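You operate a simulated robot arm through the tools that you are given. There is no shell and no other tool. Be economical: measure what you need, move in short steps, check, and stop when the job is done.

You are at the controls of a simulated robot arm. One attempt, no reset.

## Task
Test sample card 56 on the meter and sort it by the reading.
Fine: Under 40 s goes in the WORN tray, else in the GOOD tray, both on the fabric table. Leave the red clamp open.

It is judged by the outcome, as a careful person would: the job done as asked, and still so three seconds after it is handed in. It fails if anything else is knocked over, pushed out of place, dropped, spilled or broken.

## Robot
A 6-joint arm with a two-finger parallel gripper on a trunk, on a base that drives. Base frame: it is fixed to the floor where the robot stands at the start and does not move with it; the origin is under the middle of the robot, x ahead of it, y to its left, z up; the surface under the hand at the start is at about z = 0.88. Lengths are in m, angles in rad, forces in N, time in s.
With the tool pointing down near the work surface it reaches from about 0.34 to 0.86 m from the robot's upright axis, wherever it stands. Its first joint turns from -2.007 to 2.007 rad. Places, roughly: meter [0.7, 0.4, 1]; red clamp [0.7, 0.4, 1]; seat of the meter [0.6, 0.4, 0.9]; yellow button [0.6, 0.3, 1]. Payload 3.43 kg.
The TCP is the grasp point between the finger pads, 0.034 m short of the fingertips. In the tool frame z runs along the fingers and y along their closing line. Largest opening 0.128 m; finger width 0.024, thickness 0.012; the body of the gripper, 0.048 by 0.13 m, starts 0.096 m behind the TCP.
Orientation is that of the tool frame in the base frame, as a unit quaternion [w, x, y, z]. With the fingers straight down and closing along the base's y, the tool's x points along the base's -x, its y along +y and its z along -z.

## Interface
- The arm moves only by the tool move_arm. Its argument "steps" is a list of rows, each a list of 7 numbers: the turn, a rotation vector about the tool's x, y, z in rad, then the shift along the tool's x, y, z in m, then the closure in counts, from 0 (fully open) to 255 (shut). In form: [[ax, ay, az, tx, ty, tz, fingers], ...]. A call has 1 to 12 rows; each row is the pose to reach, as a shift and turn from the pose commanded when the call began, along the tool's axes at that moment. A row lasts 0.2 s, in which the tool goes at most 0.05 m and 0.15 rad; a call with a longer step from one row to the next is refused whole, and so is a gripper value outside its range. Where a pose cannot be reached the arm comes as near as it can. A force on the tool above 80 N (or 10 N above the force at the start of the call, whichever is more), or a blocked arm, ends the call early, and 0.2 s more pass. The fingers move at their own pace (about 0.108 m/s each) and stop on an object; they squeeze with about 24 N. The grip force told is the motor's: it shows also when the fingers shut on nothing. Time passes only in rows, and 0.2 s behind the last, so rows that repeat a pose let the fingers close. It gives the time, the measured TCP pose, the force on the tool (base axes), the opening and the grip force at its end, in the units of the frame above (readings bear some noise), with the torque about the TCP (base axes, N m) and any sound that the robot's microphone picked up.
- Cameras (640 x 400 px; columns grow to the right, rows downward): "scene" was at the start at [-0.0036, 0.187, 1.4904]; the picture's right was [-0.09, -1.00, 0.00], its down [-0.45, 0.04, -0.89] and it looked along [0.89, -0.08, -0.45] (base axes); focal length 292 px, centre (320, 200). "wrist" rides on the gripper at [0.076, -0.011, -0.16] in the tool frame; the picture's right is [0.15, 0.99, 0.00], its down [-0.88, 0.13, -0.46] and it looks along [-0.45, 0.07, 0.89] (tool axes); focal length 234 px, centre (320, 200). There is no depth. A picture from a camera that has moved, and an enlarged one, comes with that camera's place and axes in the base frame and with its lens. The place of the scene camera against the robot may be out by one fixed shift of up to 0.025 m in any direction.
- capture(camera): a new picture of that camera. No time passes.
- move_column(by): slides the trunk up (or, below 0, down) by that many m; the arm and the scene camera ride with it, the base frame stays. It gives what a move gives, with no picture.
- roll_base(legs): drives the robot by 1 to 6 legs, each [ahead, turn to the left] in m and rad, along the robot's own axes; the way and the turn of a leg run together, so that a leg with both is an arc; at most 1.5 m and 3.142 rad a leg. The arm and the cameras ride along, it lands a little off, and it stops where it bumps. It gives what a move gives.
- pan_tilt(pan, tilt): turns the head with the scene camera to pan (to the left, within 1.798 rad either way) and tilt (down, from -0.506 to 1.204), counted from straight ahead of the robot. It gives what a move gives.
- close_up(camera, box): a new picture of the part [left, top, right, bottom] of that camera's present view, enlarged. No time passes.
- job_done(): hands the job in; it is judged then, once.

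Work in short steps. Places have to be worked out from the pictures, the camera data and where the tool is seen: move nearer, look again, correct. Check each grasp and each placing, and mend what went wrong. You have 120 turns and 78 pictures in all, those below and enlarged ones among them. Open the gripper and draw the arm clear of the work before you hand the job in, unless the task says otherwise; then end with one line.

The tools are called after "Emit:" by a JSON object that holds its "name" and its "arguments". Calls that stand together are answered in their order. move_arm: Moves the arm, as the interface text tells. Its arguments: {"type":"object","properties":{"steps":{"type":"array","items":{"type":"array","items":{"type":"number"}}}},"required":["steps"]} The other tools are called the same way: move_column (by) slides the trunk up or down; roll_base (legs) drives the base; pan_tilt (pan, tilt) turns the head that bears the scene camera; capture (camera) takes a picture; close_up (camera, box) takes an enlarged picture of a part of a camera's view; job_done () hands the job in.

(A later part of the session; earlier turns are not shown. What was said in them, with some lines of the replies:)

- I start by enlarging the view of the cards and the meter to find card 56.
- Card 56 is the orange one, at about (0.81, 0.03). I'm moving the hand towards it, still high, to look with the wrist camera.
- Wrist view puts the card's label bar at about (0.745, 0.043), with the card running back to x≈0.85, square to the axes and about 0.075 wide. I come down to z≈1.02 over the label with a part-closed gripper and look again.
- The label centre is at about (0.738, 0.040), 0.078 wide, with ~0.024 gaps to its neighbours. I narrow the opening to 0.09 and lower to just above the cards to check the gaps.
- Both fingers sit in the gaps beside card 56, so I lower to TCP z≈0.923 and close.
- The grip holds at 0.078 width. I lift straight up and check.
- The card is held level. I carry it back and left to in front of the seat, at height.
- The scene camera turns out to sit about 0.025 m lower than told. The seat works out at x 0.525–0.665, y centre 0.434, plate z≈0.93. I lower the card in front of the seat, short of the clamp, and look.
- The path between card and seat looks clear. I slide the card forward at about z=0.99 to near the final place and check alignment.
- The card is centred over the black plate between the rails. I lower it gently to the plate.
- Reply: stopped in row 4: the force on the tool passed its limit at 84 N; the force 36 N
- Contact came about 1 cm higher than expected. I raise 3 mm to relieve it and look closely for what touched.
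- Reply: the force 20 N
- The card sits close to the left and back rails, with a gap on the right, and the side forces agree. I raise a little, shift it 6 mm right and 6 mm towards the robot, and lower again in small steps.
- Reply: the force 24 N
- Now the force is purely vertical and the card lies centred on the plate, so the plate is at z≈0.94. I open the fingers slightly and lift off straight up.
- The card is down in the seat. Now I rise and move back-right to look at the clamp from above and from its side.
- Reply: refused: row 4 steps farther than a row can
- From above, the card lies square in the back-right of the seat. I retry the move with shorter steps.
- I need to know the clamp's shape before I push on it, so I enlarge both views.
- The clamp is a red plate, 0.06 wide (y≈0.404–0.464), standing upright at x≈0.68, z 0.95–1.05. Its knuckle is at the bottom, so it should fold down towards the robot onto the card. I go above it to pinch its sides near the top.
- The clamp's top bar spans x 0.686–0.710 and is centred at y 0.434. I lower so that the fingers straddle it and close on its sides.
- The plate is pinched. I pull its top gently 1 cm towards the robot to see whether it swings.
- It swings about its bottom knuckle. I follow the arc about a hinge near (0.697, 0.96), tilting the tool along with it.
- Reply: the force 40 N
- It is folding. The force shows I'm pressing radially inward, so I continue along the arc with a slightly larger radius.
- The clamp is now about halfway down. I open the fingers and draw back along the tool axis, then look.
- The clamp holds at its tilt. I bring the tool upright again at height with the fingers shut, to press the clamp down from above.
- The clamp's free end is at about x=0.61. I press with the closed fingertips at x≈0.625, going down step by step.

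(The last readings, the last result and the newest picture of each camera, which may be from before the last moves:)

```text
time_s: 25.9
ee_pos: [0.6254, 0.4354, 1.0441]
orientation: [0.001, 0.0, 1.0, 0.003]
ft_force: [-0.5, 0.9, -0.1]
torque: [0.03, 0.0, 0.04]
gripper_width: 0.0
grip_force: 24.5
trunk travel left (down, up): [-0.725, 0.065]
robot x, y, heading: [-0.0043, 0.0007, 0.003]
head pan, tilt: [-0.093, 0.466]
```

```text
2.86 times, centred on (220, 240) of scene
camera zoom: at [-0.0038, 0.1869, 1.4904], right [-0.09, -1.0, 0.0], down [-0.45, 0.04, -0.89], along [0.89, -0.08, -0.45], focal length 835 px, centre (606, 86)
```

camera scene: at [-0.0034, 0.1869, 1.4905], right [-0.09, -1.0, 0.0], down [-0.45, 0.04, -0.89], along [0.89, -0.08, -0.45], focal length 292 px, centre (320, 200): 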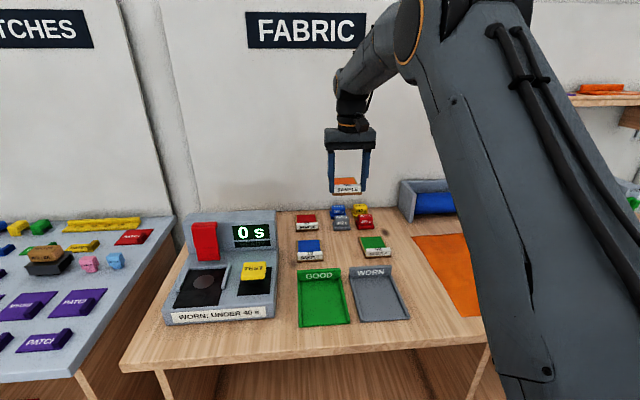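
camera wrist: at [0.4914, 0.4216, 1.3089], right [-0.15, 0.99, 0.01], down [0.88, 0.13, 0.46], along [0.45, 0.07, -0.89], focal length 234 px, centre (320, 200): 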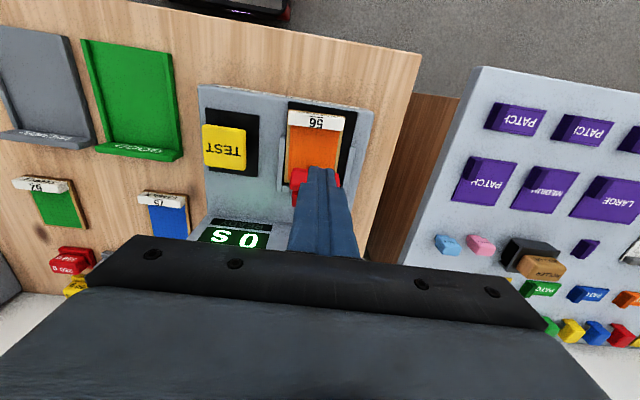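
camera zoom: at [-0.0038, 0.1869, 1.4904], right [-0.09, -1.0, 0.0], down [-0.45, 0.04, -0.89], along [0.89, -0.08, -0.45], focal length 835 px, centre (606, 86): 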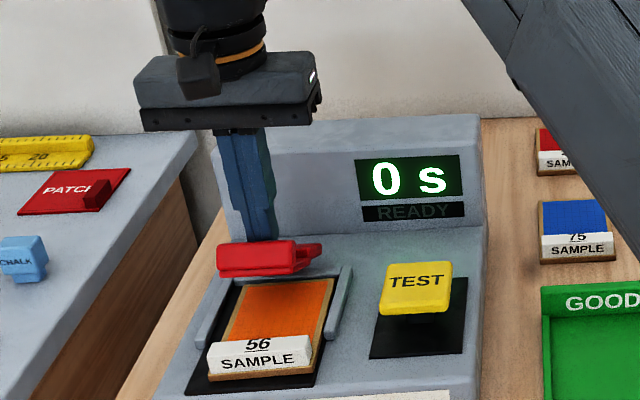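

The clamp turns down with little resistance. I keep pressing.

Emit:
{"name": "move_arm", "arguments": {"steps": [[0, 0, 0, 0, 0, 0.012, 255], [0, 0, 0, 0, 0, 0.022, 255], [0, 0, 0, 0, 0, 0.03, 255], [0, 0, 0, 0, 0, 0.036, 255]]}}

Emit:
{"name": "close_up", "arguments": {"camera": "scene", "box": [150, 200, 290, 310]}}

```text
time_s: 26.9
ee_pos: [0.6241, 0.4349, 1.0071]
orientation: [0.001, 0.0, 1.0, 0.002]
ft_force: [0.4, 0.6, -0.9]
torque: [0.0, 0.01, 0.0]
gripper_width: 0.0
grip_force: 23.6
trunk travel left (down, up): [-0.725, 0.065]
robot x, y, heading: [0.0014, 0.0014, 0.0]
head pan, tilt: [-0.093, 0.466]
```

```text
3.64 times, centred on (220, 255) of scene
camera zoom: at [-0.0038, 0.187, 1.4904], right [-0.09, -1.0, 0.0], down [-0.45, 0.04, -0.89], along [0.89, -0.08, -0.45], focal length 1063 px, centre (684, 0)
```

zoom: 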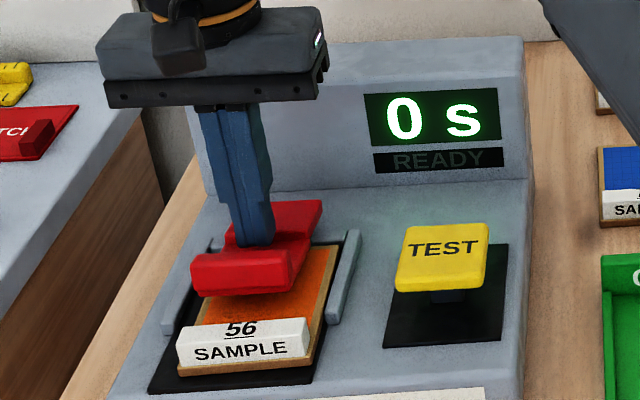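

It is nearly flat on the card, and READY is not lit yet. I press on until I feel contact.

Emit:
{"name": "move_arm", "arguments": {"steps": [[0, 0, 0, 0, 0, 0.004, 255], [0, 0, 0, 0, 0, 0.008, 255], [0, 0, 0, 0, 0, 0.011, 255], [0, 0, 0, 0, 0, 0.013, 255]]}}

Emit:
{"name": "close_up", "arguments": {"camera": "scene", "box": [150, 200, 290, 310]}}

```text
time_s: 27.9
ee_pos: [0.6232, 0.4343, 0.993]
orientation: [-0.001, 0.0, 1.0, 0.002]
ft_force: [-0.4, -0.1, 0.2]
torque: [0.02, -0.02, 0.02]
gripper_width: 0.0002
grip_force: 24.2
trunk travel left (down, up): [-0.725, 0.065]
robot x, y, heading: [-0.0008, 0.0012, 0.002]
head pan, tilt: [-0.093, 0.466]
```

```text
3.64 times, centred on (220, 255) of scene
camera zoom: at [-0.0039, 0.1868, 1.4903], right [-0.09, -1.0, 0.0], down [-0.45, 0.04, -0.89], along [0.89, -0.08, -0.45], focal length 1063 px, centre (684, 0)
```

zoom: 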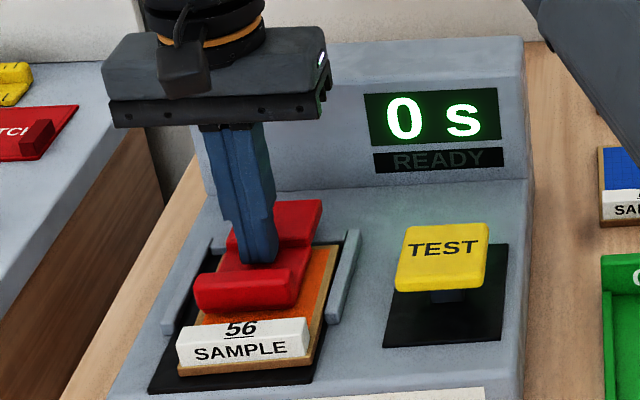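

It is still turning without force. I go a few millimetres further.

Emit:
{"name": "move_arm", "arguments": {"steps": [[0, 0, 0, 0, 0, 0.003, 255], [0, 0, 0, 0, 0, 0.006, 255], [0, 0, 0, 0, 0, 0.008, 255], [0, 0, 0, 0, 0, 0.01, 255]]}}

Emit:
{"name": "close_up", "arguments": {"camera": "scene", "box": [150, 200, 290, 310]}}

```text
time_s: 28.9
ee_pos: [0.624, 0.4359, 0.9905]
orientation: [0.004, 0.0, 1.0, 0.005]
ft_force: [-9.2, -5.3, 51.9]
torque: [-0.29, -0.06, -0.04]
gripper_width: 0.0
grip_force: 24.4
trunk travel left (down, up): [-0.725, 0.065]
robot x, y, heading: [-0.0003, -0.003, 0.005]
head pan, tilt: [-0.093, 0.466]
```

```text
3.64 times, centred on (220, 255) of scene
camera zoom: at [-0.0064, 0.1853, 1.491], right [-0.09, -1.0, 0.0], down [-0.45, 0.04, -0.89], along [0.89, -0.08, -0.45], focal length 1063 px, centre (684, 0)
```

zoom: 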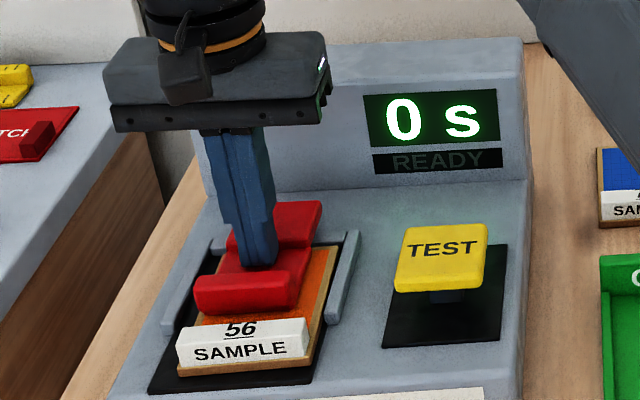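

The clamp is firmly down (52 N). I lift off, move over the yellow button at about (0.600, 0.304), and check.

Emit:
{"name": "move_arm", "arguments": {"steps": [[0, 0, 0, 0, 0, -0.02, 255], [0, 0, 0, 0, 0, -0.06, 255], [0, 0, 0, 0.006, -0.04, -0.07, 255], [0, 0, 0, 0.012, -0.085, -0.07, 255], [0, 0, 0, 0.024, -0.13, -0.07, 255], [0, 0, 0, 0.024, -0.132, -0.06, 255]]}}

Emit:
{"name": "close_up", "arguments": {"camera": "scene", "box": [150, 200, 290, 310]}}

Emit:
{"name": "close_up", "arguments": {"camera": "wrist", "box": [220, 80, 460, 230]}}

```text
time_s: 30.2
ee_pos: [0.598, 0.3012, 1.0433]
orientation: [0.001, 0.001, 1.0, 0.003]
ft_force: [0.8, -0.4, -0.1]
torque: [0.01, -0.02, -0.04]
gripper_width: 0.0
grip_force: 24.2
trunk travel left (down, up): [-0.725, 0.065]
robot x, y, heading: [0.0038, 0.0066, 0.0]
head pan, tilt: [-0.093, 0.466]
```

```text
3.64 times, centred on (220, 255) of scene
camera zoom: at [-0.0039, 0.1867, 1.4905], right [-0.09, -1.0, 0.0], down [-0.45, 0.04, -0.89], along [0.89, -0.08, -0.45], focal length 1063 px, centre (684, 0)
```

zoom: 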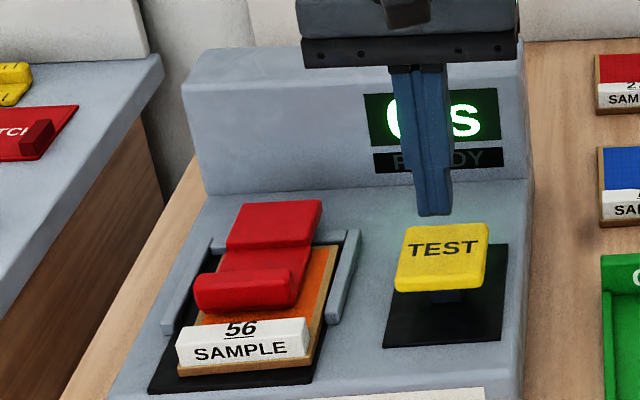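

```text
2.67 times, centred on (340, 155) of wrist
camera zoom: at [0.5244, 0.2897, 1.2053], right [-0.15, 0.99, 0.01], down [0.88, 0.13, 0.46], along [0.45, 0.07, -0.89], focal length 624 px, centre (267, 320)
```

zoom: 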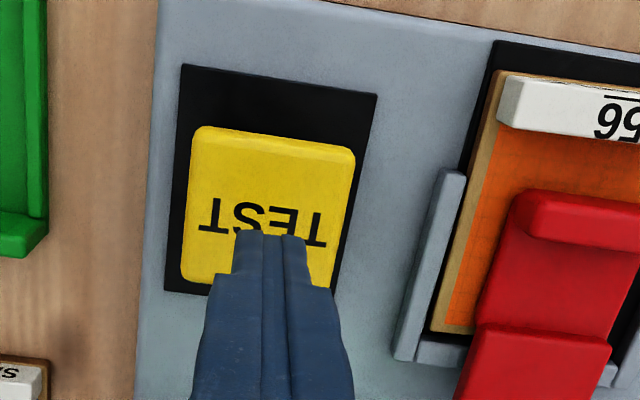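

The clamp lies flat and the fingertips are above the button centre. I press down slowly.

Emit:
{"name": "move_arm", "arguments": {"steps": [[0, 0, 0, 0.003, 0, 0.015, 255], [0, 0, 0, 0.003, 0, 0.025, 255], [0, 0, 0, 0.003, 0, 0.032, 255], [0, 0, 0, 0.003, 0, 0.038, 255]]}}

Emit:
{"name": "close_up", "arguments": {"camera": "scene", "box": [150, 200, 290, 310]}}

```text
time_s: 31.2
ee_pos: [0.5973, 0.303, 1.0065]
orientation: [0.002, 0.0, 1.0, 0.003]
ft_force: [0.4, 0.0, 2.0]
torque: [-0.02, -0.02, 0.02]
gripper_width: 0.0
grip_force: 24.3
trunk travel left (down, up): [-0.725, 0.065]
robot x, y, heading: [0.0023, 0.0012, 0.002]
head pan, tilt: [-0.093, 0.466]
```

```text
3.64 times, centred on (220, 255) of scene
camera zoom: at [-0.0038, 0.1869, 1.4905], right [-0.09, -1.0, 0.0], down [-0.45, 0.04, -0.89], along [0.89, -0.08, -0.45], focal length 1063 px, centre (684, 0)
```

zoom: 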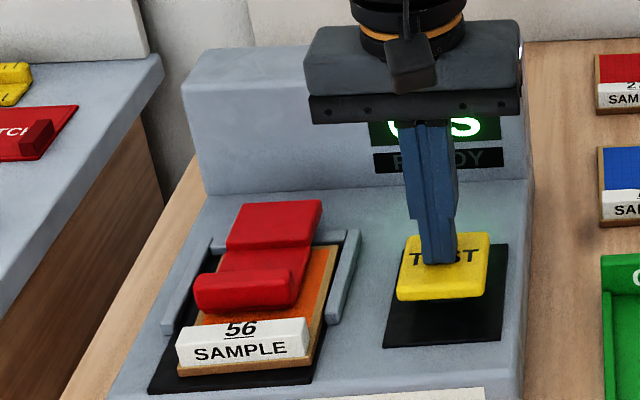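

The button is going down under about 2 N. I press it further, gently.

Emit:
{"name": "move_arm", "arguments": {"steps": [[0, 0, 0, 0, 0, 0.004, 255], [0, 0, 0, 0, 0, 0.008, 255], [0, 0, 0, 0, 0, 0.011, 255], [0, 0, 0, 0, 0, 0.014, 255]]}}

Emit:
{"name": "close_up", "arguments": {"camera": "scene", "box": [150, 200, 290, 310]}}

```text
time_s: 32.2
ee_pos: [0.5972, 0.3032, 0.9922]
orientation: [0.001, 0.0, 1.0, 0.002]
ft_force: [0.7, -0.2, 0.0]
torque: [0.01, 0.0, 0.03]
gripper_width: 0.0
grip_force: 24.4
trunk travel left (down, up): [-0.725, 0.065]
robot x, y, heading: [0.0007, -0.0005, -0.002]
head pan, tilt: [-0.093, 0.466]
```

```text
3.64 times, centred on (220, 255) of scene
camera zoom: at [-0.0038, 0.1869, 1.4904], right [-0.09, -1.0, 0.0], down [-0.45, 0.04, -0.89], along [0.89, -0.08, -0.45], focal length 1063 px, centre (684, 0)
```

zoom: 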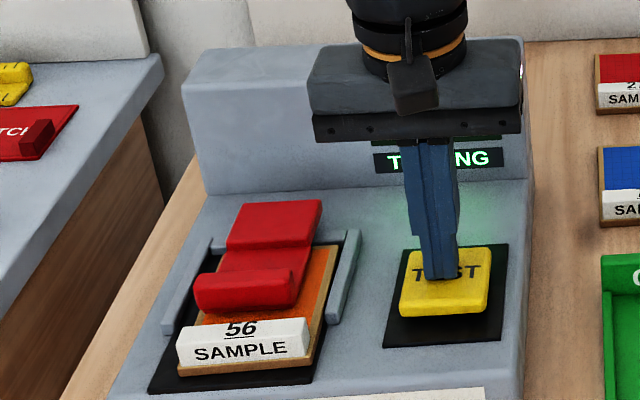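

The meter shows TESTING. I lift clear of the display and watch the reading.

Emit:
{"name": "move_arm", "arguments": {"steps": [[0, 0, 0, 0, 0, -0.03, 255], [0, 0, 0, 0.03, 0, -0.06, 255], [0, 0, 0, 0.06, 0, -0.09, 255], [0, 0, 0, 0.09, 0, -0.12, 200], [0, 0, 0, 0.12, 0, -0.15, 150], [0, 0, 0, 0.13, 0, -0.17, 100], [0, 0, 0, 0.13, 0, -0.17, 60], [0, 0, 0, 0.13, 0, -0.17, 60]]}}

Emit:
{"name": "close_up", "arguments": {"camera": "scene", "box": [150, 200, 290, 310]}}

```text
time_s: 34.0
ee_pos: [0.4675, 0.3023, 1.1618]
orientation: [0.0, 0.0, 1.0, 0.003]
ft_force: [-0.2, -1.0, 0.0]
torque: [-0.02, -0.04, 0.0]
gripper_width: 0.098
grip_force: 0.1
trunk travel left (down, up): [-0.725, 0.065]
robot x, y, heading: [-0.0019, 0.0009, 0.002]
head pan, tilt: [-0.093, 0.466]
```

```text
3.64 times, centred on (220, 255) of scene
camera zoom: at [-0.0038, 0.1869, 1.4904], right [-0.09, -1.0, 0.0], down [-0.45, 0.04, -0.89], along [0.89, -0.08, -0.45], focal length 1063 px, centre (684, 0)
```

zoom: 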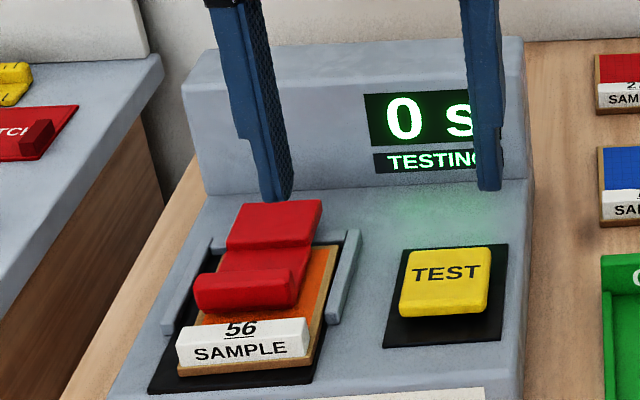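

Still testing. I move up out of the view and wait.

Emit:
{"name": "move_arm", "arguments": {"steps": [[0, 0, 0, 0, 0.03, -0.03, 60], [0, 0, 0, -0.02, 0.06, -0.05, 60], [0, 0, 0, -0.05, 0.09, -0.06, 60], [0, 0, 0, -0.08, 0.12, -0.06, 60], [0, 0, 0, -0.09, 0.132, -0.06, 60], [0, 0, 0, -0.09, 0.132, -0.06, 60], [0, 0, 0, -0.09, 0.132, -0.06, 60], [0, 0, 0, -0.09, 0.132, -0.06, 60], [0, 0, 0, -0.09, 0.132, -0.06, 60], [0, 0, 0, -0.09, 0.132, -0.06, 60], [0, 0, 0, -0.09, 0.132, -0.06, 60], [0, 0, 0, -0.09, 0.132, -0.06, 60]]}}

Emit:
{"name": "close_up", "arguments": {"camera": "scene", "box": [150, 190, 290, 310]}}

```text
time_s: 36.6
ee_pos: [0.5571, 0.4355, 1.2228]
orientation: [0.0, 0.0, 1.0, 0.003]
ft_force: [-0.4, -0.3, 0.1]
torque: [-0.02, 0.02, 0.01]
gripper_width: 0.0977
grip_force: 0.0
trunk travel left (down, up): [-0.725, 0.065]
robot x, y, heading: [0.0028, -0.0002, 0.003]
head pan, tilt: [-0.093, 0.466]
```

```text
3.33 times, centred on (220, 250) of scene
camera zoom: at [-0.0038, 0.1869, 1.4904], right [-0.09, -1.0, 0.0], down [-0.45, 0.04, -0.89], along [0.89, -0.08, -0.45], focal length 975 px, centre (653, 33)
```

zoom: 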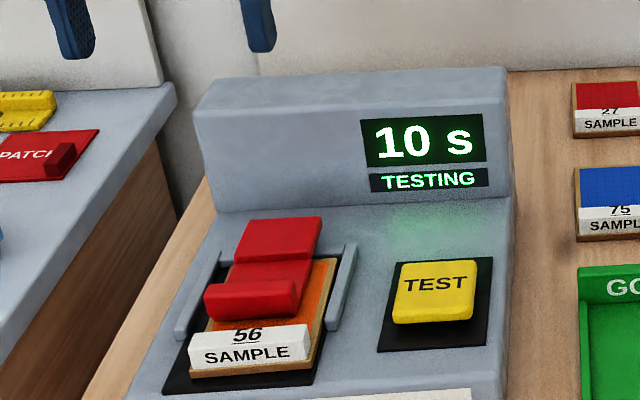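

The reading is climbing (10 s) and the meter still shows TESTING. I keep waiting.

Emit:
{"name": "move_arm", "arguments": {"steps": [[0, 0, 0, 0, 0, 0, 60], [0, 0, 0, 0, 0, 0, 60], [0, 0, 0, 0, 0, 0, 60], [0, 0, 0, 0, 0, 0, 60], [0, 0, 0, 0, 0, 0, 60], [0, 0, 0, 0, 0, 0, 60], [0, 0, 0, 0, 0, 0, 60], [0, 0, 0, 0, 0, 0, 60], [0, 0, 0, 0, 0, 0, 60], [0, 0, 0, 0, 0, 0, 60], [0, 0, 0, 0, 0, 0, 60], [0, 0, 0, 0, 0, 0, 60]]}}

Emit:
{"name": "move_arm", "arguments": {"steps": [[0, 0, 0, 0, 0, 0, 60], [0, 0, 0, 0, 0, 0, 60], [0, 0, 0, 0, 0, 0, 60], [0, 0, 0, 0, 0, 0, 60], [0, 0, 0, 0, 0, 0, 60], [0, 0, 0, 0, 0, 0, 60], [0, 0, 0, 0, 0, 0, 60], [0, 0, 0, 0, 0, 0, 60], [0, 0, 0, 0, 0, 0, 60], [0, 0, 0, 0, 0, 0, 60], [0, 0, 0, 0, 0, 0, 60], [0, 0, 0, 0, 0, 0, 60]]}}

Emit:
{"name": "close_up", "arguments": {"camera": "scene", "box": [150, 190, 290, 310]}}

```text
time_s: 39.2
ee_pos: [0.5575, 0.4347, 1.2223]
orientation: [0.0, 0.0, 1.0, 0.003]
ft_force: [0.3, 0.0, 0.0]
torque: [-0.02, 0.0, 0.01]
gripper_width: 0.098
grip_force: 0.1
trunk travel left (down, up): [-0.725, 0.065]
robot x, y, heading: [0.0007, -0.0023, 0.002]
head pan, tilt: [-0.093, 0.466]
```

```text
time_s: 41.9
ee_pos: [0.5585, 0.4341, 1.2233]
orientation: [0.0, 0.0, 1.0, 0.002]
ft_force: [-0.3, 0.5, 1.1]
torque: [0.01, -0.01, -0.02]
gripper_width: 0.0981
grip_force: 0.0
trunk travel left (down, up): [-0.725, 0.065]
robot x, y, heading: [-0.0005, -0.0003, 0.001]
head pan, tilt: [-0.093, 0.466]
```

```text
3.33 times, centred on (220, 250) of scene
camera zoom: at [-0.0038, 0.1869, 1.4904], right [-0.09, -1.0, 0.0], down [-0.45, 0.04, -0.89], along [0.89, -0.08, -0.45], focal length 975 px, centre (653, 33)
```

zoom: 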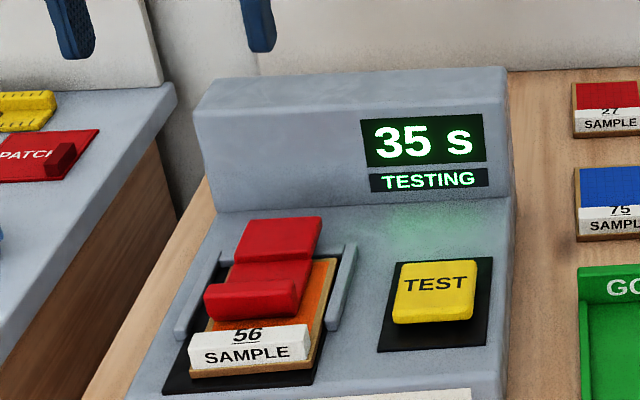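

It shows 35 s and is still TESTING, so I wait for the final result.

Emit:
{"name": "move_arm", "arguments": {"steps": [[0, 0, 0, 0, 0, 0, 60], [0, 0, 0, 0, 0, 0, 60], [0, 0, 0, 0, 0, 0, 60], [0, 0, 0, 0, 0, 0, 60], [0, 0, 0, 0, 0, 0, 60], [0, 0, 0, 0, 0, 0, 60], [0, 0, 0, 0, 0, 0, 60], [0, 0, 0, 0, 0, 0, 60], [0, 0, 0, 0, 0, 0, 60], [0, 0, 0, 0, 0, 0, 60], [0, 0, 0, 0, 0, 0, 60], [0, 0, 0, 0, 0, 0, 60]]}}

Emit:
{"name": "close_up", "arguments": {"camera": "scene", "box": [150, 190, 290, 310]}}

```text
time_s: 44.5
ee_pos: [0.557, 0.4345, 1.2221]
orientation: [0.001, 0.0, 1.0, 0.003]
ft_force: [-0.3, 0.0, -0.6]
torque: [-0.01, 0.01, -0.01]
gripper_width: 0.0978
grip_force: 0.1
trunk travel left (down, up): [-0.725, 0.065]
robot x, y, heading: [-0.0016, -0.0019, -0.0]
head pan, tilt: [-0.093, 0.466]
```

```text
3.33 times, centred on (220, 250) of scene
camera zoom: at [-0.0038, 0.1869, 1.4904], right [-0.09, -1.0, 0.0], down [-0.45, 0.04, -0.89], along [0.89, -0.08, -0.45], focal length 975 px, centre (653, 33)
```

zoom: 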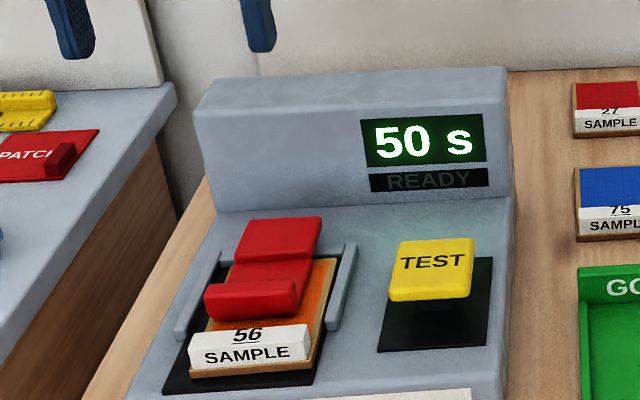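

The test is finished: 50 s, at least 40, so card 56 is GOOD. Now the clamp has to be reopened, so I move over its free end and look.

Emit:
{"name": "move_arm", "arguments": {"steps": [[0, 0, 0, -0.02, 0, 0.04, 70], [0, 0, 0, -0.035, 0, 0.08, 70], [0, 0, 0, -0.04, 0, 0.12, 70], [0, 0, 0, -0.04, 0, 0.15, 70], [0, 0, 0, -0.04, 0, 0.15, 70]]}}

Emit:
{"name": "close_up", "arguments": {"camera": "wrist", "box": [200, 120, 440, 270]}}

Emit:
{"name": "close_up", "arguments": {"camera": "scene", "box": [150, 190, 290, 310]}}

```text
time_s: 45.6
ee_pos: [0.5964, 0.4342, 1.0717]
orientation: [0.001, 0.0, 1.0, 0.002]
ft_force: [-0.1, 0.3, -0.1]
torque: [-0.02, 0.02, -0.01]
gripper_width: 0.0932
grip_force: 0.0
trunk travel left (down, up): [-0.725, 0.065]
robot x, y, heading: [0.0025, -0.0003, 0.004]
head pan, tilt: [-0.093, 0.466]
```

```text
2.67 times, centred on (320, 195) of wrist
camera zoom: at [0.5209, 0.4226, 1.233], right [-0.15, 0.99, 0.01], down [0.88, 0.13, 0.46], along [0.45, 0.07, -0.89], focal length 624 px, centre (320, 213)
```

zoom: 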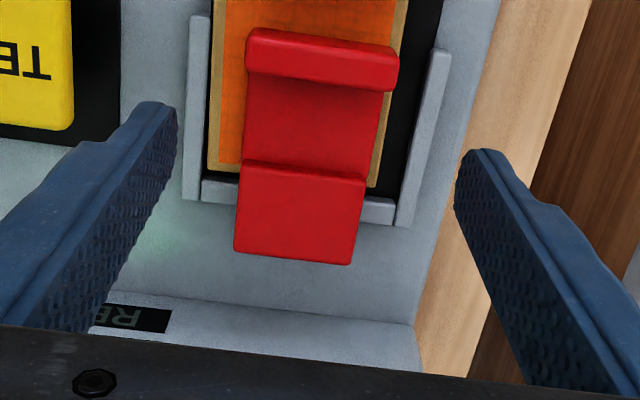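

```text
3.33 times, centred on (220, 250) of scene
camera zoom: at [-0.0037, 0.187, 1.4904], right [-0.09, -1.0, 0.0], down [-0.45, 0.04, -0.89], along [0.89, -0.08, -0.45], focal length 975 px, centre (653, 33)
```

zoom: 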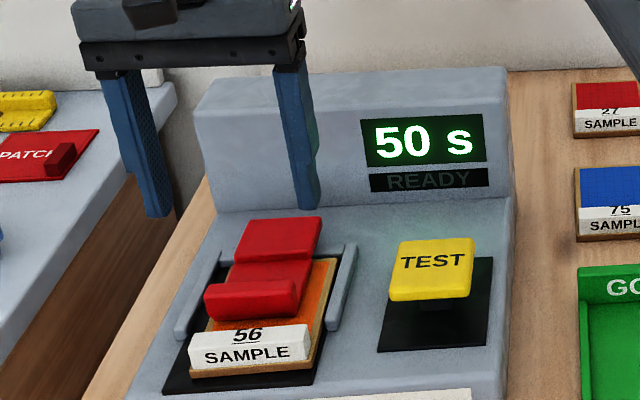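

The bar at the clamp's free end is at x≈0.572–0.591, z≈0.97. The two poses put the hinge at about (0.679, 0.950). I lower to straddle the bar with tips above the rails and pinch its ends.

Emit:
{"name": "move_arm", "arguments": {"steps": [[0, 0, 0, 0.014, -0.001, 0.03, 70], [0, 0, 0, 0.014, -0.001, 0.055, 70], [0, 0, 0, 0.014, -0.001, 0.068, 70], [0, 0, 0, 0.014, -0.001, 0.076, 70], [0, 0, 0, 0.014, -0.001, 0.076, 130], [0, 0, 0, 0.014, -0.001, 0.076, 190], [0, 0, 0, 0.014, -0.001, 0.076, 190]]}}

Emit:
{"name": "close_up", "arguments": {"camera": "scene", "box": [150, 200, 290, 310]}}

```text
time_s: 47.2
ee_pos: [0.5841, 0.4346, 0.9967]
orientation: [0.001, 0.0, 1.0, 0.003]
ft_force: [0.9, 1.1, -1.8]
torque: [0.02, 0.02, -0.09]
gripper_width: 0.0636
grip_force: 45.0
trunk travel left (down, up): [-0.725, 0.065]
robot x, y, heading: [0.0011, -0.0015, -0.005]
head pan, tilt: [-0.093, 0.466]
```

```text
3.64 times, centred on (220, 255) of scene
camera zoom: at [-0.0037, 0.187, 1.4904], right [-0.09, -1.0, 0.0], down [-0.45, 0.04, -0.89], along [0.89, -0.08, -0.45], focal length 1063 px, centre (684, 0)
```

zoom: 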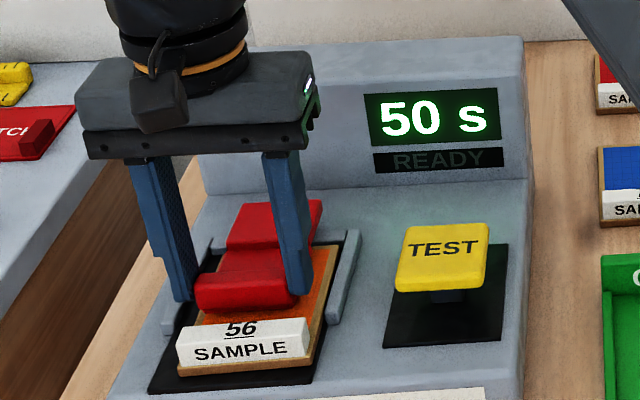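

The bar is held. I swing it up along the arc, tilting the tool with it, and check forces partway.

Emit:
{"name": "move_arm", "arguments": {"steps": [[0, 0.12, 0, -0.0062, 0, -0.0111, 190], [0, 0.24, 0, -0.0136, 0, -0.0213, 190], [0, 0.36, 0, -0.0223, 0, -0.0306, 190]]}}

Emit:
{"name": "close_up", "arguments": {"camera": "scene", "box": [150, 190, 290, 310]}}

```text
time_s: 48.0
ee_pos: [0.6035, 0.4349, 1.0277]
orientation: [-0.18, -0.001, 0.984, 0.001]
ft_force: [-18.2, -6.4, 9.5]
torque: [-0.47, 0.45, -0.57]
gripper_width: 0.0635
grip_force: 45.1
trunk travel left (down, up): [-0.725, 0.065]
robot x, y, heading: [0.0003, -0.0014, 0.001]
head pan, tilt: [-0.093, 0.466]
```

```text
3.33 times, centred on (220, 250) of scene
camera zoom: at [-0.0055, 0.1865, 1.4906], right [-0.09, -1.0, 0.0], down [-0.45, 0.04, -0.89], along [0.89, -0.08, -0.45], focal length 975 px, centre (653, 33)
```

zoom: 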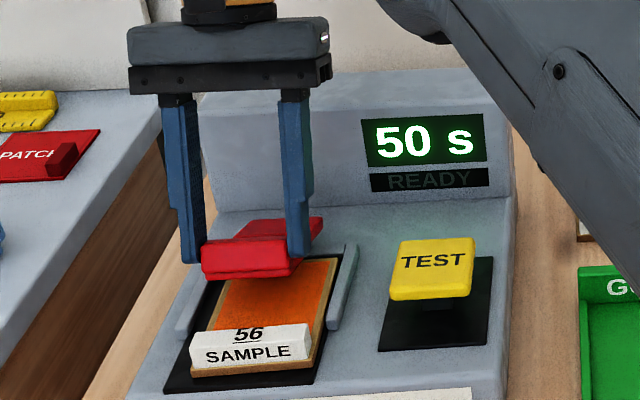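

It opens well, with a little radial pull, which I correct. I continue to about 45°.

Emit:
{"name": "move_arm", "arguments": {"steps": [[0, 0.12, 0, -0.0033, 0, -0.0099, 190], [0, 0.24, 0, -0.0109, 0, -0.0201, 190], [0, 0.36, 0, -0.0195, 0, -0.0294, 190]]}}

Emit:
{"name": "close_up", "arguments": {"camera": "scene", "box": [150, 170, 290, 310]}}

```text
time_s: 48.8
ee_pos: [0.5991, 0.4339, 1.0369]
orientation: [-0.318, -0.007, 0.948, 0.008]
ft_force: [11.0, 51.8, -15.1]
torque: [0.41, 0.31, -0.49]
gripper_width: 0.0643
grip_force: 27.9
out of reach, approached as far as the arm can: row 2, 3
trunk travel left (down, up): [-0.725, 0.065]
robot x, y, heading: [-0.0026, 0.0005, 0.003]
head pan, tilt: [-0.093, 0.466]
stopped in row 3: the force on the tool passed its limit at 91 N (the readings are from after the stop); the commanded pose is now the measured one
```

```text
2.86 times, centred on (220, 240) of scene
camera zoom: at [-0.0029, 0.217, 1.4892], right [-0.08, -1.0, 0.02], down [-0.45, 0.02, -0.89], along [0.89, -0.08, -0.45], focal length 835 px, centre (606, 86)
```

zoom: 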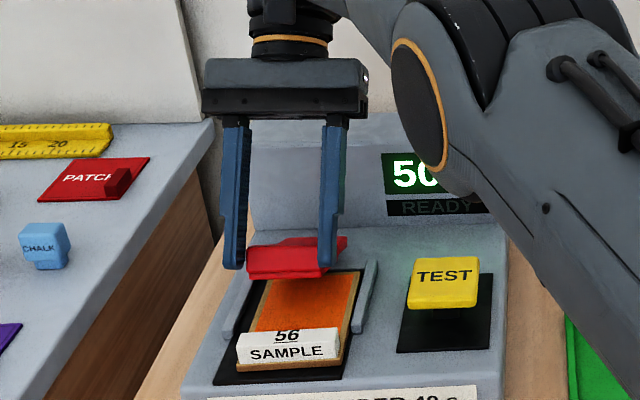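

The tilt ran out of reach and made a side force. I release the clamp at once, staying in place.

Emit:
{"name": "move_arm", "arguments": {"steps": [[0, 0, 0, 0, 0, 0, 140], [0, 0, 0, 0, 0, 0, 80], [0, 0, 0, 0, 0, 0, 60]]}}

Emit:
{"name": "close_up", "arguments": {"camera": "scene", "box": [130, 170, 310, 310]}}

```text
time_s: 49.6
ee_pos: [0.5956, 0.4135, 1.0416]
orientation: [-0.32, -0.004, 0.947, 0.009]
ft_force: [-1.0, 10.8, -0.6]
torque: [0.18, 0.17, 0.01]
gripper_width: 0.1046
grip_force: 5.8
trunk travel left (down, up): [-0.725, 0.065]
robot x, y, heading: [-0.0031, -0.0001, 0.003]
head pan, tilt: [-0.093, 0.466]
```

```text
2.86 times, centred on (220, 240) of scene
camera zoom: at [-0.0033, 0.1864, 1.4906], right [-0.09, -1.0, 0.0], down [-0.45, 0.04, -0.89], along [0.89, -0.08, -0.45], focal length 835 px, centre (606, 86)
```

zoom: 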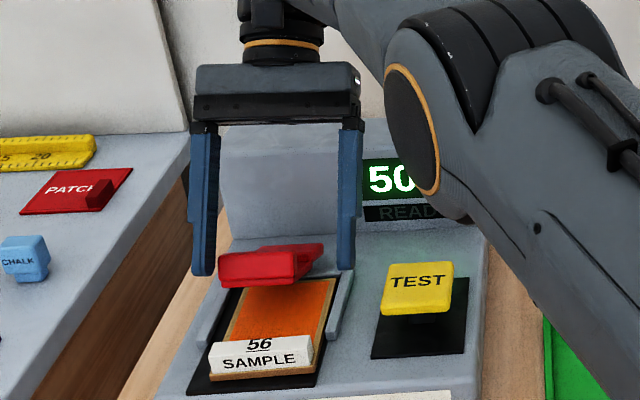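

Released; the card and meter look in place. I recentre sideways and rise straight up while bringing the tool back upright.

Emit:
{"name": "move_arm", "arguments": {"steps": [[0, 0, 0, 0, 0.018, 0, 50], [0, 0, 0, 0.018, 0.018, -0.024, 50], [0, 0, 0, 0.042, 0.018, -0.056, 50], [0, -0.13, 0, 0.06, 0.018, -0.08, 50], [0, -0.26, 0, 0.07, 0.018, -0.088, 80], [0, -0.39, 0, 0.08, 0.018, -0.088, 150], [0, -0.52, 0, 0.09, 0.018, -0.088, 255], [0, -0.65, 0, 0.1, 0.018, -0.088, 255]]}}

Emit:
{"name": "close_up", "arguments": {"camera": "scene", "box": [150, 170, 290, 310]}}

```text
time_s: 51.4
ee_pos: [0.5696, 0.4315, 1.1714]
orientation: [0.002, -0.001, 1.0, 0.01]
ft_force: [0.5, 0.6, 0.4]
torque: [-0.04, 0.05, 0.0]
gripper_width: 0.0
grip_force: 24.1
out of reach, approached as far as the arm can: row 1, 2, 3
trunk travel left (down, up): [-0.725, 0.065]
robot x, y, heading: [-0.0015, 0.0016, -0.001]
head pan, tilt: [-0.093, 0.466]
```

```text
2.86 times, centred on (220, 240) of scene
camera zoom: at [-0.003, 0.1872, 1.4904], right [-0.09, -1.0, 0.0], down [-0.45, 0.04, -0.89], along [0.89, -0.08, -0.45], focal length 835 px, centre (606, 86)
```

zoom: 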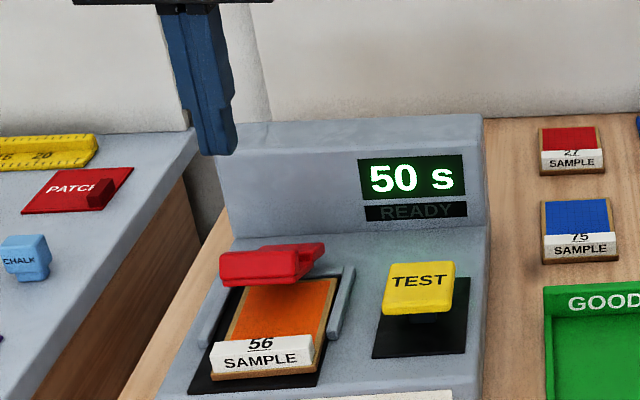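

The clamp is raised about 35° and stays. With closed fingers I come down in front of its free end, then push it back towards upright.

Emit:
{"name": "move_arm", "arguments": {"steps": [[0, 0, 0, 0.002, 0.002, 0.04, 255], [0, 0, 0, 0.002, 0.002, 0.08, 255], [0, 0, 0, 0.002, 0.002, 0.12, 255], [0, 0, 0, 0.002, 0.002, 0.147, 255]]}}

Emit:
{"name": "close_up", "arguments": {"camera": "scene", "box": [150, 170, 290, 310]}}

```text
time_s: 52.4
ee_pos: [0.5668, 0.4384, 1.0239]
orientation: [0.002, -0.001, 1.0, 0.01]
ft_force: [0.5, 0.6, 0.5]
torque: [0.01, -0.02, 0.01]
gripper_width: 0.0001
grip_force: 23.8
trunk travel left (down, up): [-0.725, 0.065]
robot x, y, heading: [0.0011, -0.0002, 0.003]
head pan, tilt: [-0.093, 0.466]
```

```text
2.86 times, centred on (220, 240) of scene
camera zoom: at [-0.0038, 0.187, 1.4905], right [-0.09, -1.0, 0.0], down [-0.45, 0.04, -0.89], along [0.89, -0.08, -0.45], focal length 835 px, centre (606, 86)
```

zoom: 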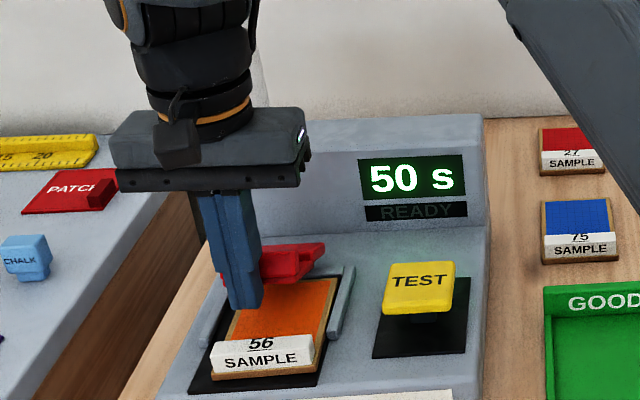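

The finger is in front of and below the bar. I push back (+x), rising gently.

Emit:
{"name": "move_arm", "arguments": {"steps": [[0, 0, 0, -0.02, -0.003, 0, 255], [0, 0, 0, -0.035, -0.003, -0.003, 255], [0, 0, 0, -0.05, -0.003, -0.007, 255], [0, 0, 0, -0.065, -0.003, -0.012, 255]]}}

Emit:
{"name": "close_up", "arguments": {"camera": "scene", "box": [150, 170, 290, 310]}}

```text
time_s: 53.4
ee_pos: [0.6324, 0.433, 1.0442]
orientation: [0.005, 0.0, 1.0, 0.013]
ft_force: [-19.9, -3.7, 55.9]
torque: [-0.55, -0.93, -0.26]
gripper_width: 0.0
grip_force: 24.0
trunk travel left (down, up): [-0.725, 0.065]
robot x, y, heading: [-0.0004, 0.0005, 0.002]
head pan, tilt: [-0.093, 0.466]
```

```text
2.86 times, centred on (220, 240) of scene
camera zoom: at [-0.007, 0.1855, 1.491], right [-0.09, -1.0, 0.0], down [-0.45, 0.04, -0.89], along [0.89, -0.08, -0.45], focal length 835 px, centre (606, 86)
```

zoom: 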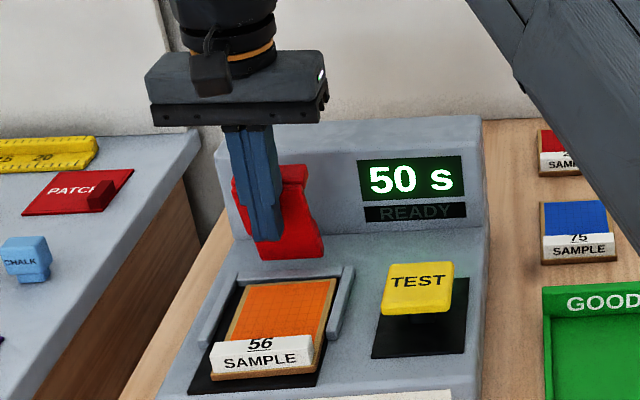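

It is almost upright, but my tip presses on the knuckle step. I rise 2 cm and then finish the push.

Emit:
{"name": "move_arm", "arguments": {"steps": [[0, 0, 0, 0.003, 0, -0.012, 255], [0, 0, 0, 0, 0, -0.02, 255], [0, 0, 0, -0.012, 0, -0.022, 255], [0, 0, 0, -0.024, 0, -0.022, 255], [0, 0, 0, -0.034, 0, -0.022, 255]]}}

Emit:
{"name": "close_up", "arguments": {"camera": "scene", "box": [150, 170, 290, 310]}}

```text
time_s: 54.6
ee_pos: [0.6619, 0.4334, 1.0586]
orientation: [-0.003, -0.001, 1.0, 0.009]
ft_force: [-23.4, -7.1, 3.7]
torque: [-0.38, 0.79, -0.07]
gripper_width: 0.0
grip_force: 24.2
trunk travel left (down, up): [-0.725, 0.065]
robot x, y, heading: [0.0013, 0.0002, 0.004]
head pan, tilt: [-0.093, 0.466]
```

```text
2.86 times, centred on (220, 240) of scene
camera zoom: at [-0.0056, 0.1866, 1.4906], right [-0.09, -1.0, 0.0], down [-0.45, 0.04, -0.89], along [0.89, -0.08, -0.45], focal length 835 px, centre (606, 86)
```

zoom: 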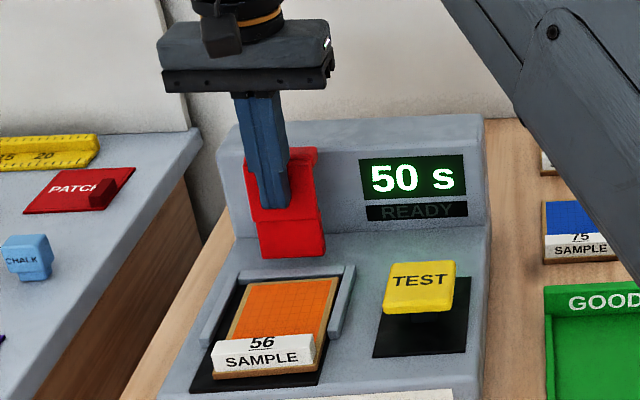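

Upright against its stop (23 N). I draw back towards the robot and up, opening the fingers, and go over the card's label.

Emit:
{"name": "move_arm", "arguments": {"steps": [[0, 0, 0, 0.04, 0, 0, 255], [0, 0, 0, 0.08, -0.001, -0.01, 255], [0, 0, 0, 0.115, -0.002, -0.03, 150], [0, 0, 0, 0.119, -0.003, -0.03, 76], [0, 0, 0, 0.119, -0.003, -0.02, 60], [0, 0, 0, 0.119, -0.003, -0.01, 60], [0, 0, 0, 0.119, -0.003, 0, 60]]}}

Emit:
{"name": "close_up", "arguments": {"camera": "scene", "box": [150, 170, 290, 310]}}

Emit:
{"name": "close_up", "arguments": {"camera": "wrist", "box": [200, 100, 440, 270]}}

```text
time_s: 56.2
ee_pos: [0.5472, 0.4299, 1.0587]
orientation: [0.001, 0.0, 1.0, 0.01]
ft_force: [0.1, -0.5, -0.1]
torque: [0.02, -0.02, -0.03]
gripper_width: 0.098
grip_force: 0.1
trunk travel left (down, up): [-0.725, 0.065]
robot x, y, heading: [-0.0006, -0.0, 0.005]
head pan, tilt: [-0.093, 0.466]
```

```text
2.86 times, centred on (220, 240) of scene
camera zoom: at [-0.0037, 0.1871, 1.4904], right [-0.09, -1.0, 0.0], down [-0.45, 0.04, -0.89], along [0.89, -0.08, -0.45], focal length 835 px, centre (606, 86)
```

zoom: 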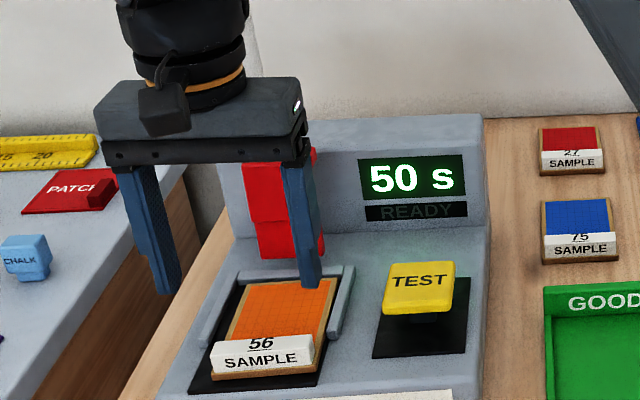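

```text
2.35 times, centred on (320, 185) of wrist
camera zoom: at [0.4716, 0.4159, 1.2195], right [-0.15, 0.99, 0.02], down [0.88, 0.12, 0.46], along [0.45, 0.08, -0.89], focal length 551 px, centre (320, 235)
```

zoom: 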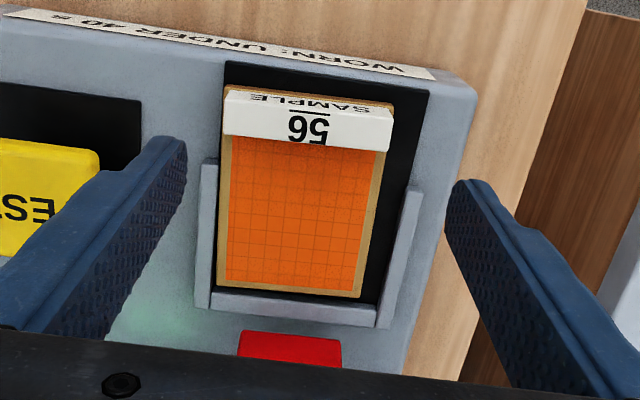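

The clamp stands open and the display holds 50 s. The label is centred at about (0.543, 0.427). I level the hand, lower, and grip the label ends again.

Emit:
{"name": "move_arm", "arguments": {"steps": [[0.02, 0, 0, 0.003, -0.003, 0.02, 60], [0.02, 0, 0, 0.003, -0.003, 0.05, 60], [0.02, 0, 0, 0.003, -0.003, 0.068, 60], [0.02, 0, 0, 0.003, -0.003, 0.074, 60], [0.02, 0, 0, 0.003, -0.003, 0.074, 130], [0.02, 0, 0, 0.003, -0.003, 0.074, 200], [0.02, 0, 0, 0.003, -0.003, 0.074, 200]]}}

Emit:
{"name": "close_up", "arguments": {"camera": "scene", "box": [150, 200, 290, 340]}}

```text
time_s: 57.8
ee_pos: [0.544, 0.4296, 0.9841]
orientation: [0.001, -0.001, 1.0, 0.0]
ft_force: [-0.7, 0.6, -0.3]
torque: [-0.02, 0.04, 0.05]
gripper_width: 0.078
grip_force: 24.2
trunk travel left (down, up): [-0.725, 0.065]
robot x, y, heading: [-0.001, -0.0029, -0.003]
head pan, tilt: [-0.093, 0.466]
```

```text
2.86 times, centred on (220, 270) of scene
camera zoom: at [-0.0035, 0.1872, 1.4904], right [-0.09, -1.0, 0.0], down [-0.45, 0.04, -0.89], along [0.89, -0.08, -0.45], focal length 835 px, centre (606, 0)
```

zoom: 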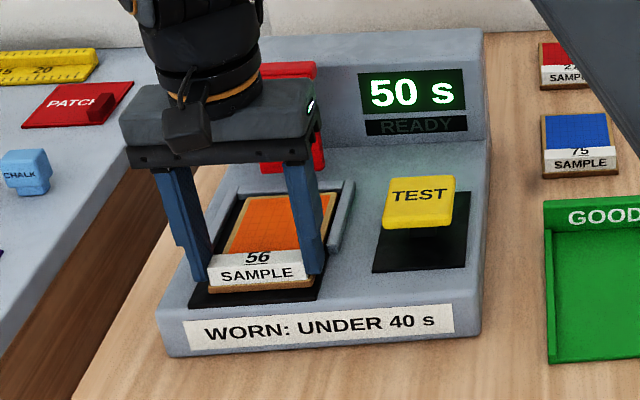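

Card gripped again. I lift slightly, draw it back clear of rails and clamp, then raise it.

Emit:
{"name": "move_arm", "arguments": {"steps": [[0, 0, 0, 0, 0, -0.012, 200], [0, 0, 0, 0.03, 0, -0.016, 200], [0, 0, 0, 0.06, 0, -0.03, 200], [0, 0, 0, 0.07, 0, -0.07, 200], [0, 0, 0, 0.07, -0.01, -0.115, 200], [0, 0, 0, 0.07, -0.045, -0.14, 200], [0, 0, 0, 0.06, -0.09, -0.14, 200], [0, 0, 0, 0.05, -0.135, -0.14, 200], [0, 0, 0, 0.04, -0.18, -0.14, 200], [0, 0, 0, 0.03, -0.225, -0.14, 200], [0, 0, 0, 0.024, -0.27, -0.14, 200], [0, 0, 0, 0.024, -0.298, -0.14, 200]]}}

Emit:
{"name": "capture", "arguments": {"camera": "scene"}}

Emit:
{"name": "capture", "arguments": {"camera": "wrist"}}

```text
time_s: 60.4
ee_pos: [0.5209, 0.1295, 1.1238]
orientation: [0.0, 0.0, 1.0, 0.0]
ft_force: [0.6, -0.2, -0.7]
torque: [-0.01, 0.01, 0.0]
gripper_width: 0.0781
grip_force: 24.1
trunk travel left (down, up): [-0.725, 0.065]
robot x, y, heading: [0.0023, 0.0022, 0.007]
head pan, tilt: [-0.093, 0.466]
```

```text
13 pictures are left
camera scene: at [-0.0035, 0.1873, 1.4904], right [-0.09, -1.0, 0.0], down [-0.45, 0.04, -0.89], along [0.89, -0.08, -0.45], focal length 292 px, centre (320, 200)
```

scene: 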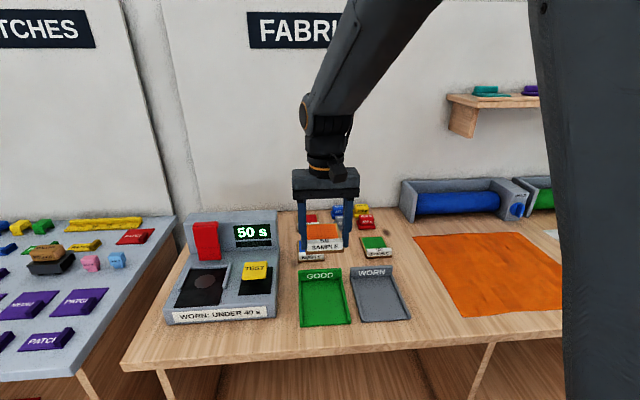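

```text
12 pictures are left
camera wrist: at [0.4451, 0.1187, 1.2847], right [-0.15, 0.99, 0.0], down [0.88, 0.13, 0.46], along [0.45, 0.07, -0.89], focal length 234 px, centre (320, 200)
```

wrist: 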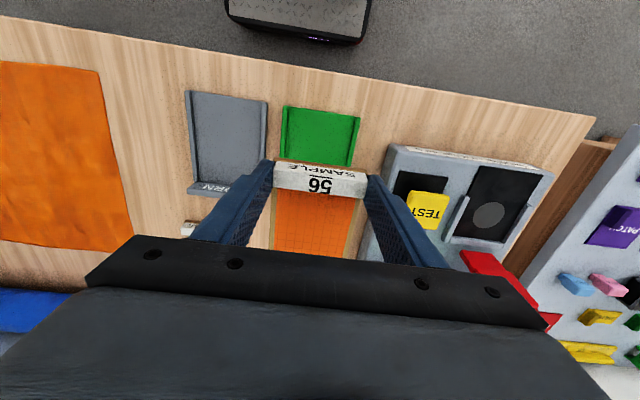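

The tray is centred at y≈0.131 with its front edge at x≈0.488, so the card sits over it correctly. I lower to just above the tray and check.

Emit:
{"name": "move_arm", "arguments": {"steps": [[0, 0, 0, -0.002, 0.001, 0.045, 200], [0, 0, 0, -0.002, 0.001, 0.09, 200], [0, 0, 0, -0.002, 0.001, 0.135, 200], [0, 0, 0, -0.002, 0.001, 0.165, 200], [0, 0, 0, -0.002, 0.001, 0.172, 200]]}}

Emit:
{"name": "close_up", "arguments": {"camera": "scene", "box": [270, 220, 430, 340]}}

Emit:
{"name": "close_up", "arguments": {"camera": "wrist", "box": [200, 100, 440, 270]}}

```text
time_s: 61.6
ee_pos: [0.524, 0.1323, 0.9526]
orientation: [0.001, -0.001, 1.0, 0.0]
ft_force: [-0.3, -0.6, -0.9]
torque: [0.0, 0.02, -0.02]
gripper_width: 0.0776
grip_force: 24.1
trunk travel left (down, up): [-0.725, 0.065]
robot x, y, heading: [0.0005, 0.0026, 0.001]
head pan, tilt: [-0.093, 0.466]
```

```text
3.33 times, centred on (350, 280) of scene
camera zoom: at [-0.0036, 0.1871, 1.4905], right [-0.09, -1.0, 0.0], down [-0.45, 0.04, -0.89], along [0.89, -0.08, -0.45], focal length 975 px, centre (220, -67)
```

zoom: 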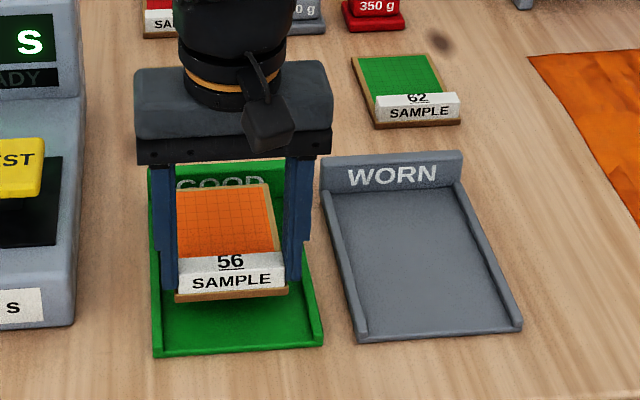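

```text
2.35 times, centred on (320, 185) of wrist
camera zoom: at [0.4472, 0.1207, 1.1135], right [-0.15, 0.99, 0.0], down [0.88, 0.13, 0.46], along [0.45, 0.07, -0.89], focal length 551 px, centre (320, 235)
```

zoom: 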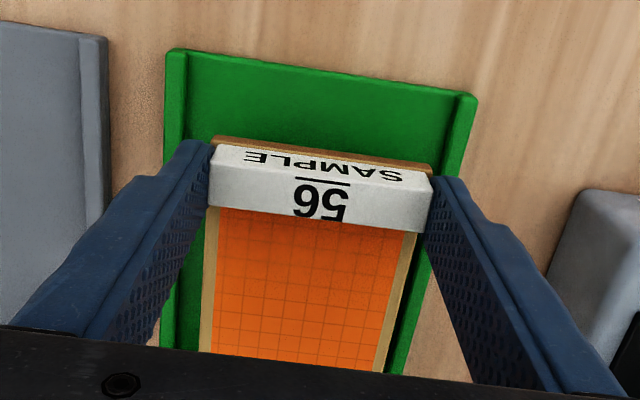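

The card is over the tray, with 3–4 mm clearance between each finger and the side walls. I shift 2 mm right and lower gently to the tray floor.

Emit:
{"name": "move_arm", "arguments": {"steps": [[0, 0, 0, 0, -0.002, 0.008, 200], [0, 0, 0, 0, -0.002, 0.014, 200], [0, 0, 0, 0, -0.002, 0.019, 200], [0, 0, 0, 0, -0.002, 0.022, 200]]}}

Emit:
{"name": "close_up", "arguments": {"camera": "scene", "box": [290, 250, 370, 340]}}

```text
time_s: 62.6
ee_pos: [0.5236, 0.129, 0.9308]
orientation: [0.001, 0.0, 1.0, -0.001]
ft_force: [-3.1, -1.1, 7.8]
torque: [-0.02, -0.18, -0.02]
gripper_width: 0.0779
grip_force: 24.3
trunk travel left (down, up): [-0.725, 0.065]
robot x, y, heading: [0.0004, 0.0017, 0.003]
head pan, tilt: [-0.093, 0.466]
```

```text
4.44 times, centred on (330, 295) of scene
camera zoom: at [-0.0039, 0.1869, 1.4906], right [-0.09, -1.0, 0.0], down [-0.45, 0.04, -0.89], along [0.89, -0.08, -0.45], focal length 1300 px, centre (276, -222)
```

zoom: 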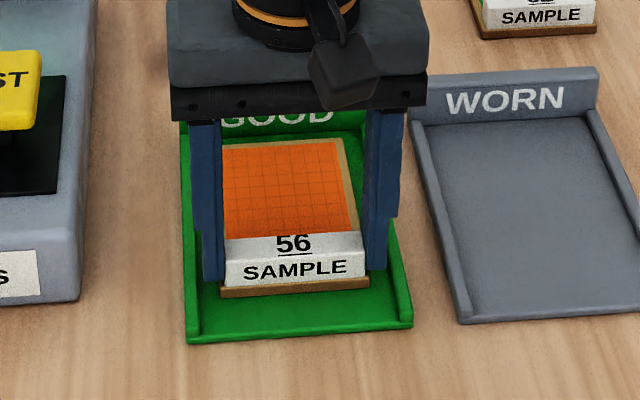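

It touches the tray floor (8 N). I open the fingers just a few millimetres each and rise straight up.

Emit:
{"name": "move_arm", "arguments": {"steps": [[0, 0, 0, 0, 0, 0, 88], [0, 0, 0, 0, 0, 0, 88], [0, 0, 0, 0, 0, -0.02, 88], [0, 0, 0, 0, 0, -0.06, 88], [0, 0, 0, 0.03, 0, -0.1, 60], [0, 0, 0, 0.05, 0, -0.145, 20], [0, 0, 0, 0.05, 0, -0.19, 0], [0, 0, 0, 0.05, 0, -0.23, 0]]}}

Emit:
{"name": "capture", "arguments": {"camera": "scene"}}

Emit:
{"name": "close_up", "arguments": {"camera": "scene", "box": [150, 200, 430, 340]}}

```text
time_s: 64.4
ee_pos: [0.4724, 0.131, 1.1602]
orientation: [0.0, -0.001, 1.0, 0.001]
ft_force: [-0.2, 0.0, 0.3]
torque: [-0.01, 0.03, -0.01]
gripper_width: 0.128
grip_force: 0.0
trunk travel left (down, up): [-0.725, 0.065]
robot x, y, heading: [0.0002, -0.0004, 0.008]
head pan, tilt: [-0.093, 0.466]
```

```text
8 pictures are left
camera scene: at [-0.0033, 0.1871, 1.4904], right [-0.09, -1.0, 0.0], down [-0.45, 0.04, -0.89], along [0.89, -0.08, -0.45], focal length 292 px, centre (320, 200)
```

scene: 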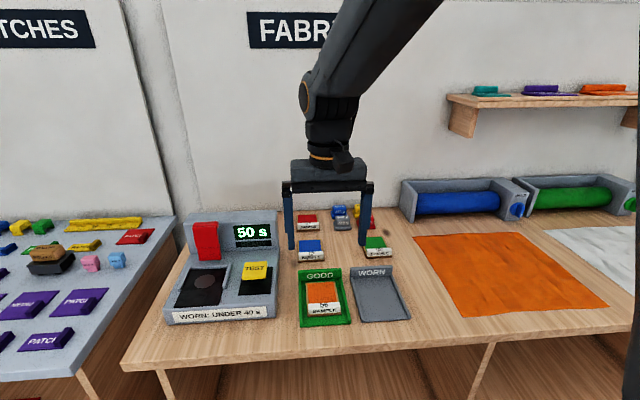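

```text
2.29 times, centred on (290, 270) of scene
camera zoom: at [-0.0033, 0.1871, 1.4904], right [-0.09, -1.0, 0.0], down [-0.45, 0.04, -0.89], along [0.89, -0.08, -0.45], focal length 668 px, centre (389, 40)
```

zoom: 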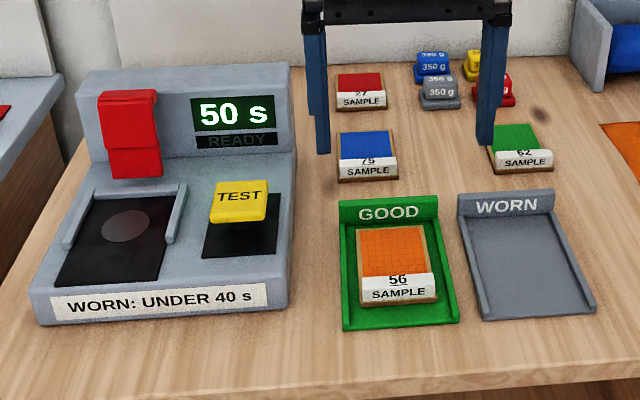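

Card 56 lies flat in the GOOD tray, the clamp is open, everything else is in place, and the arm is clear with the gripper open. I hand the job in.

Emit:
{"name": "job_done", "arguments": {}}

```text
The job is handed in.
```

Card 56 read 50 s on the meter, which is not under 40 s, so I put it in the GOOD tray and left the red clamp open.
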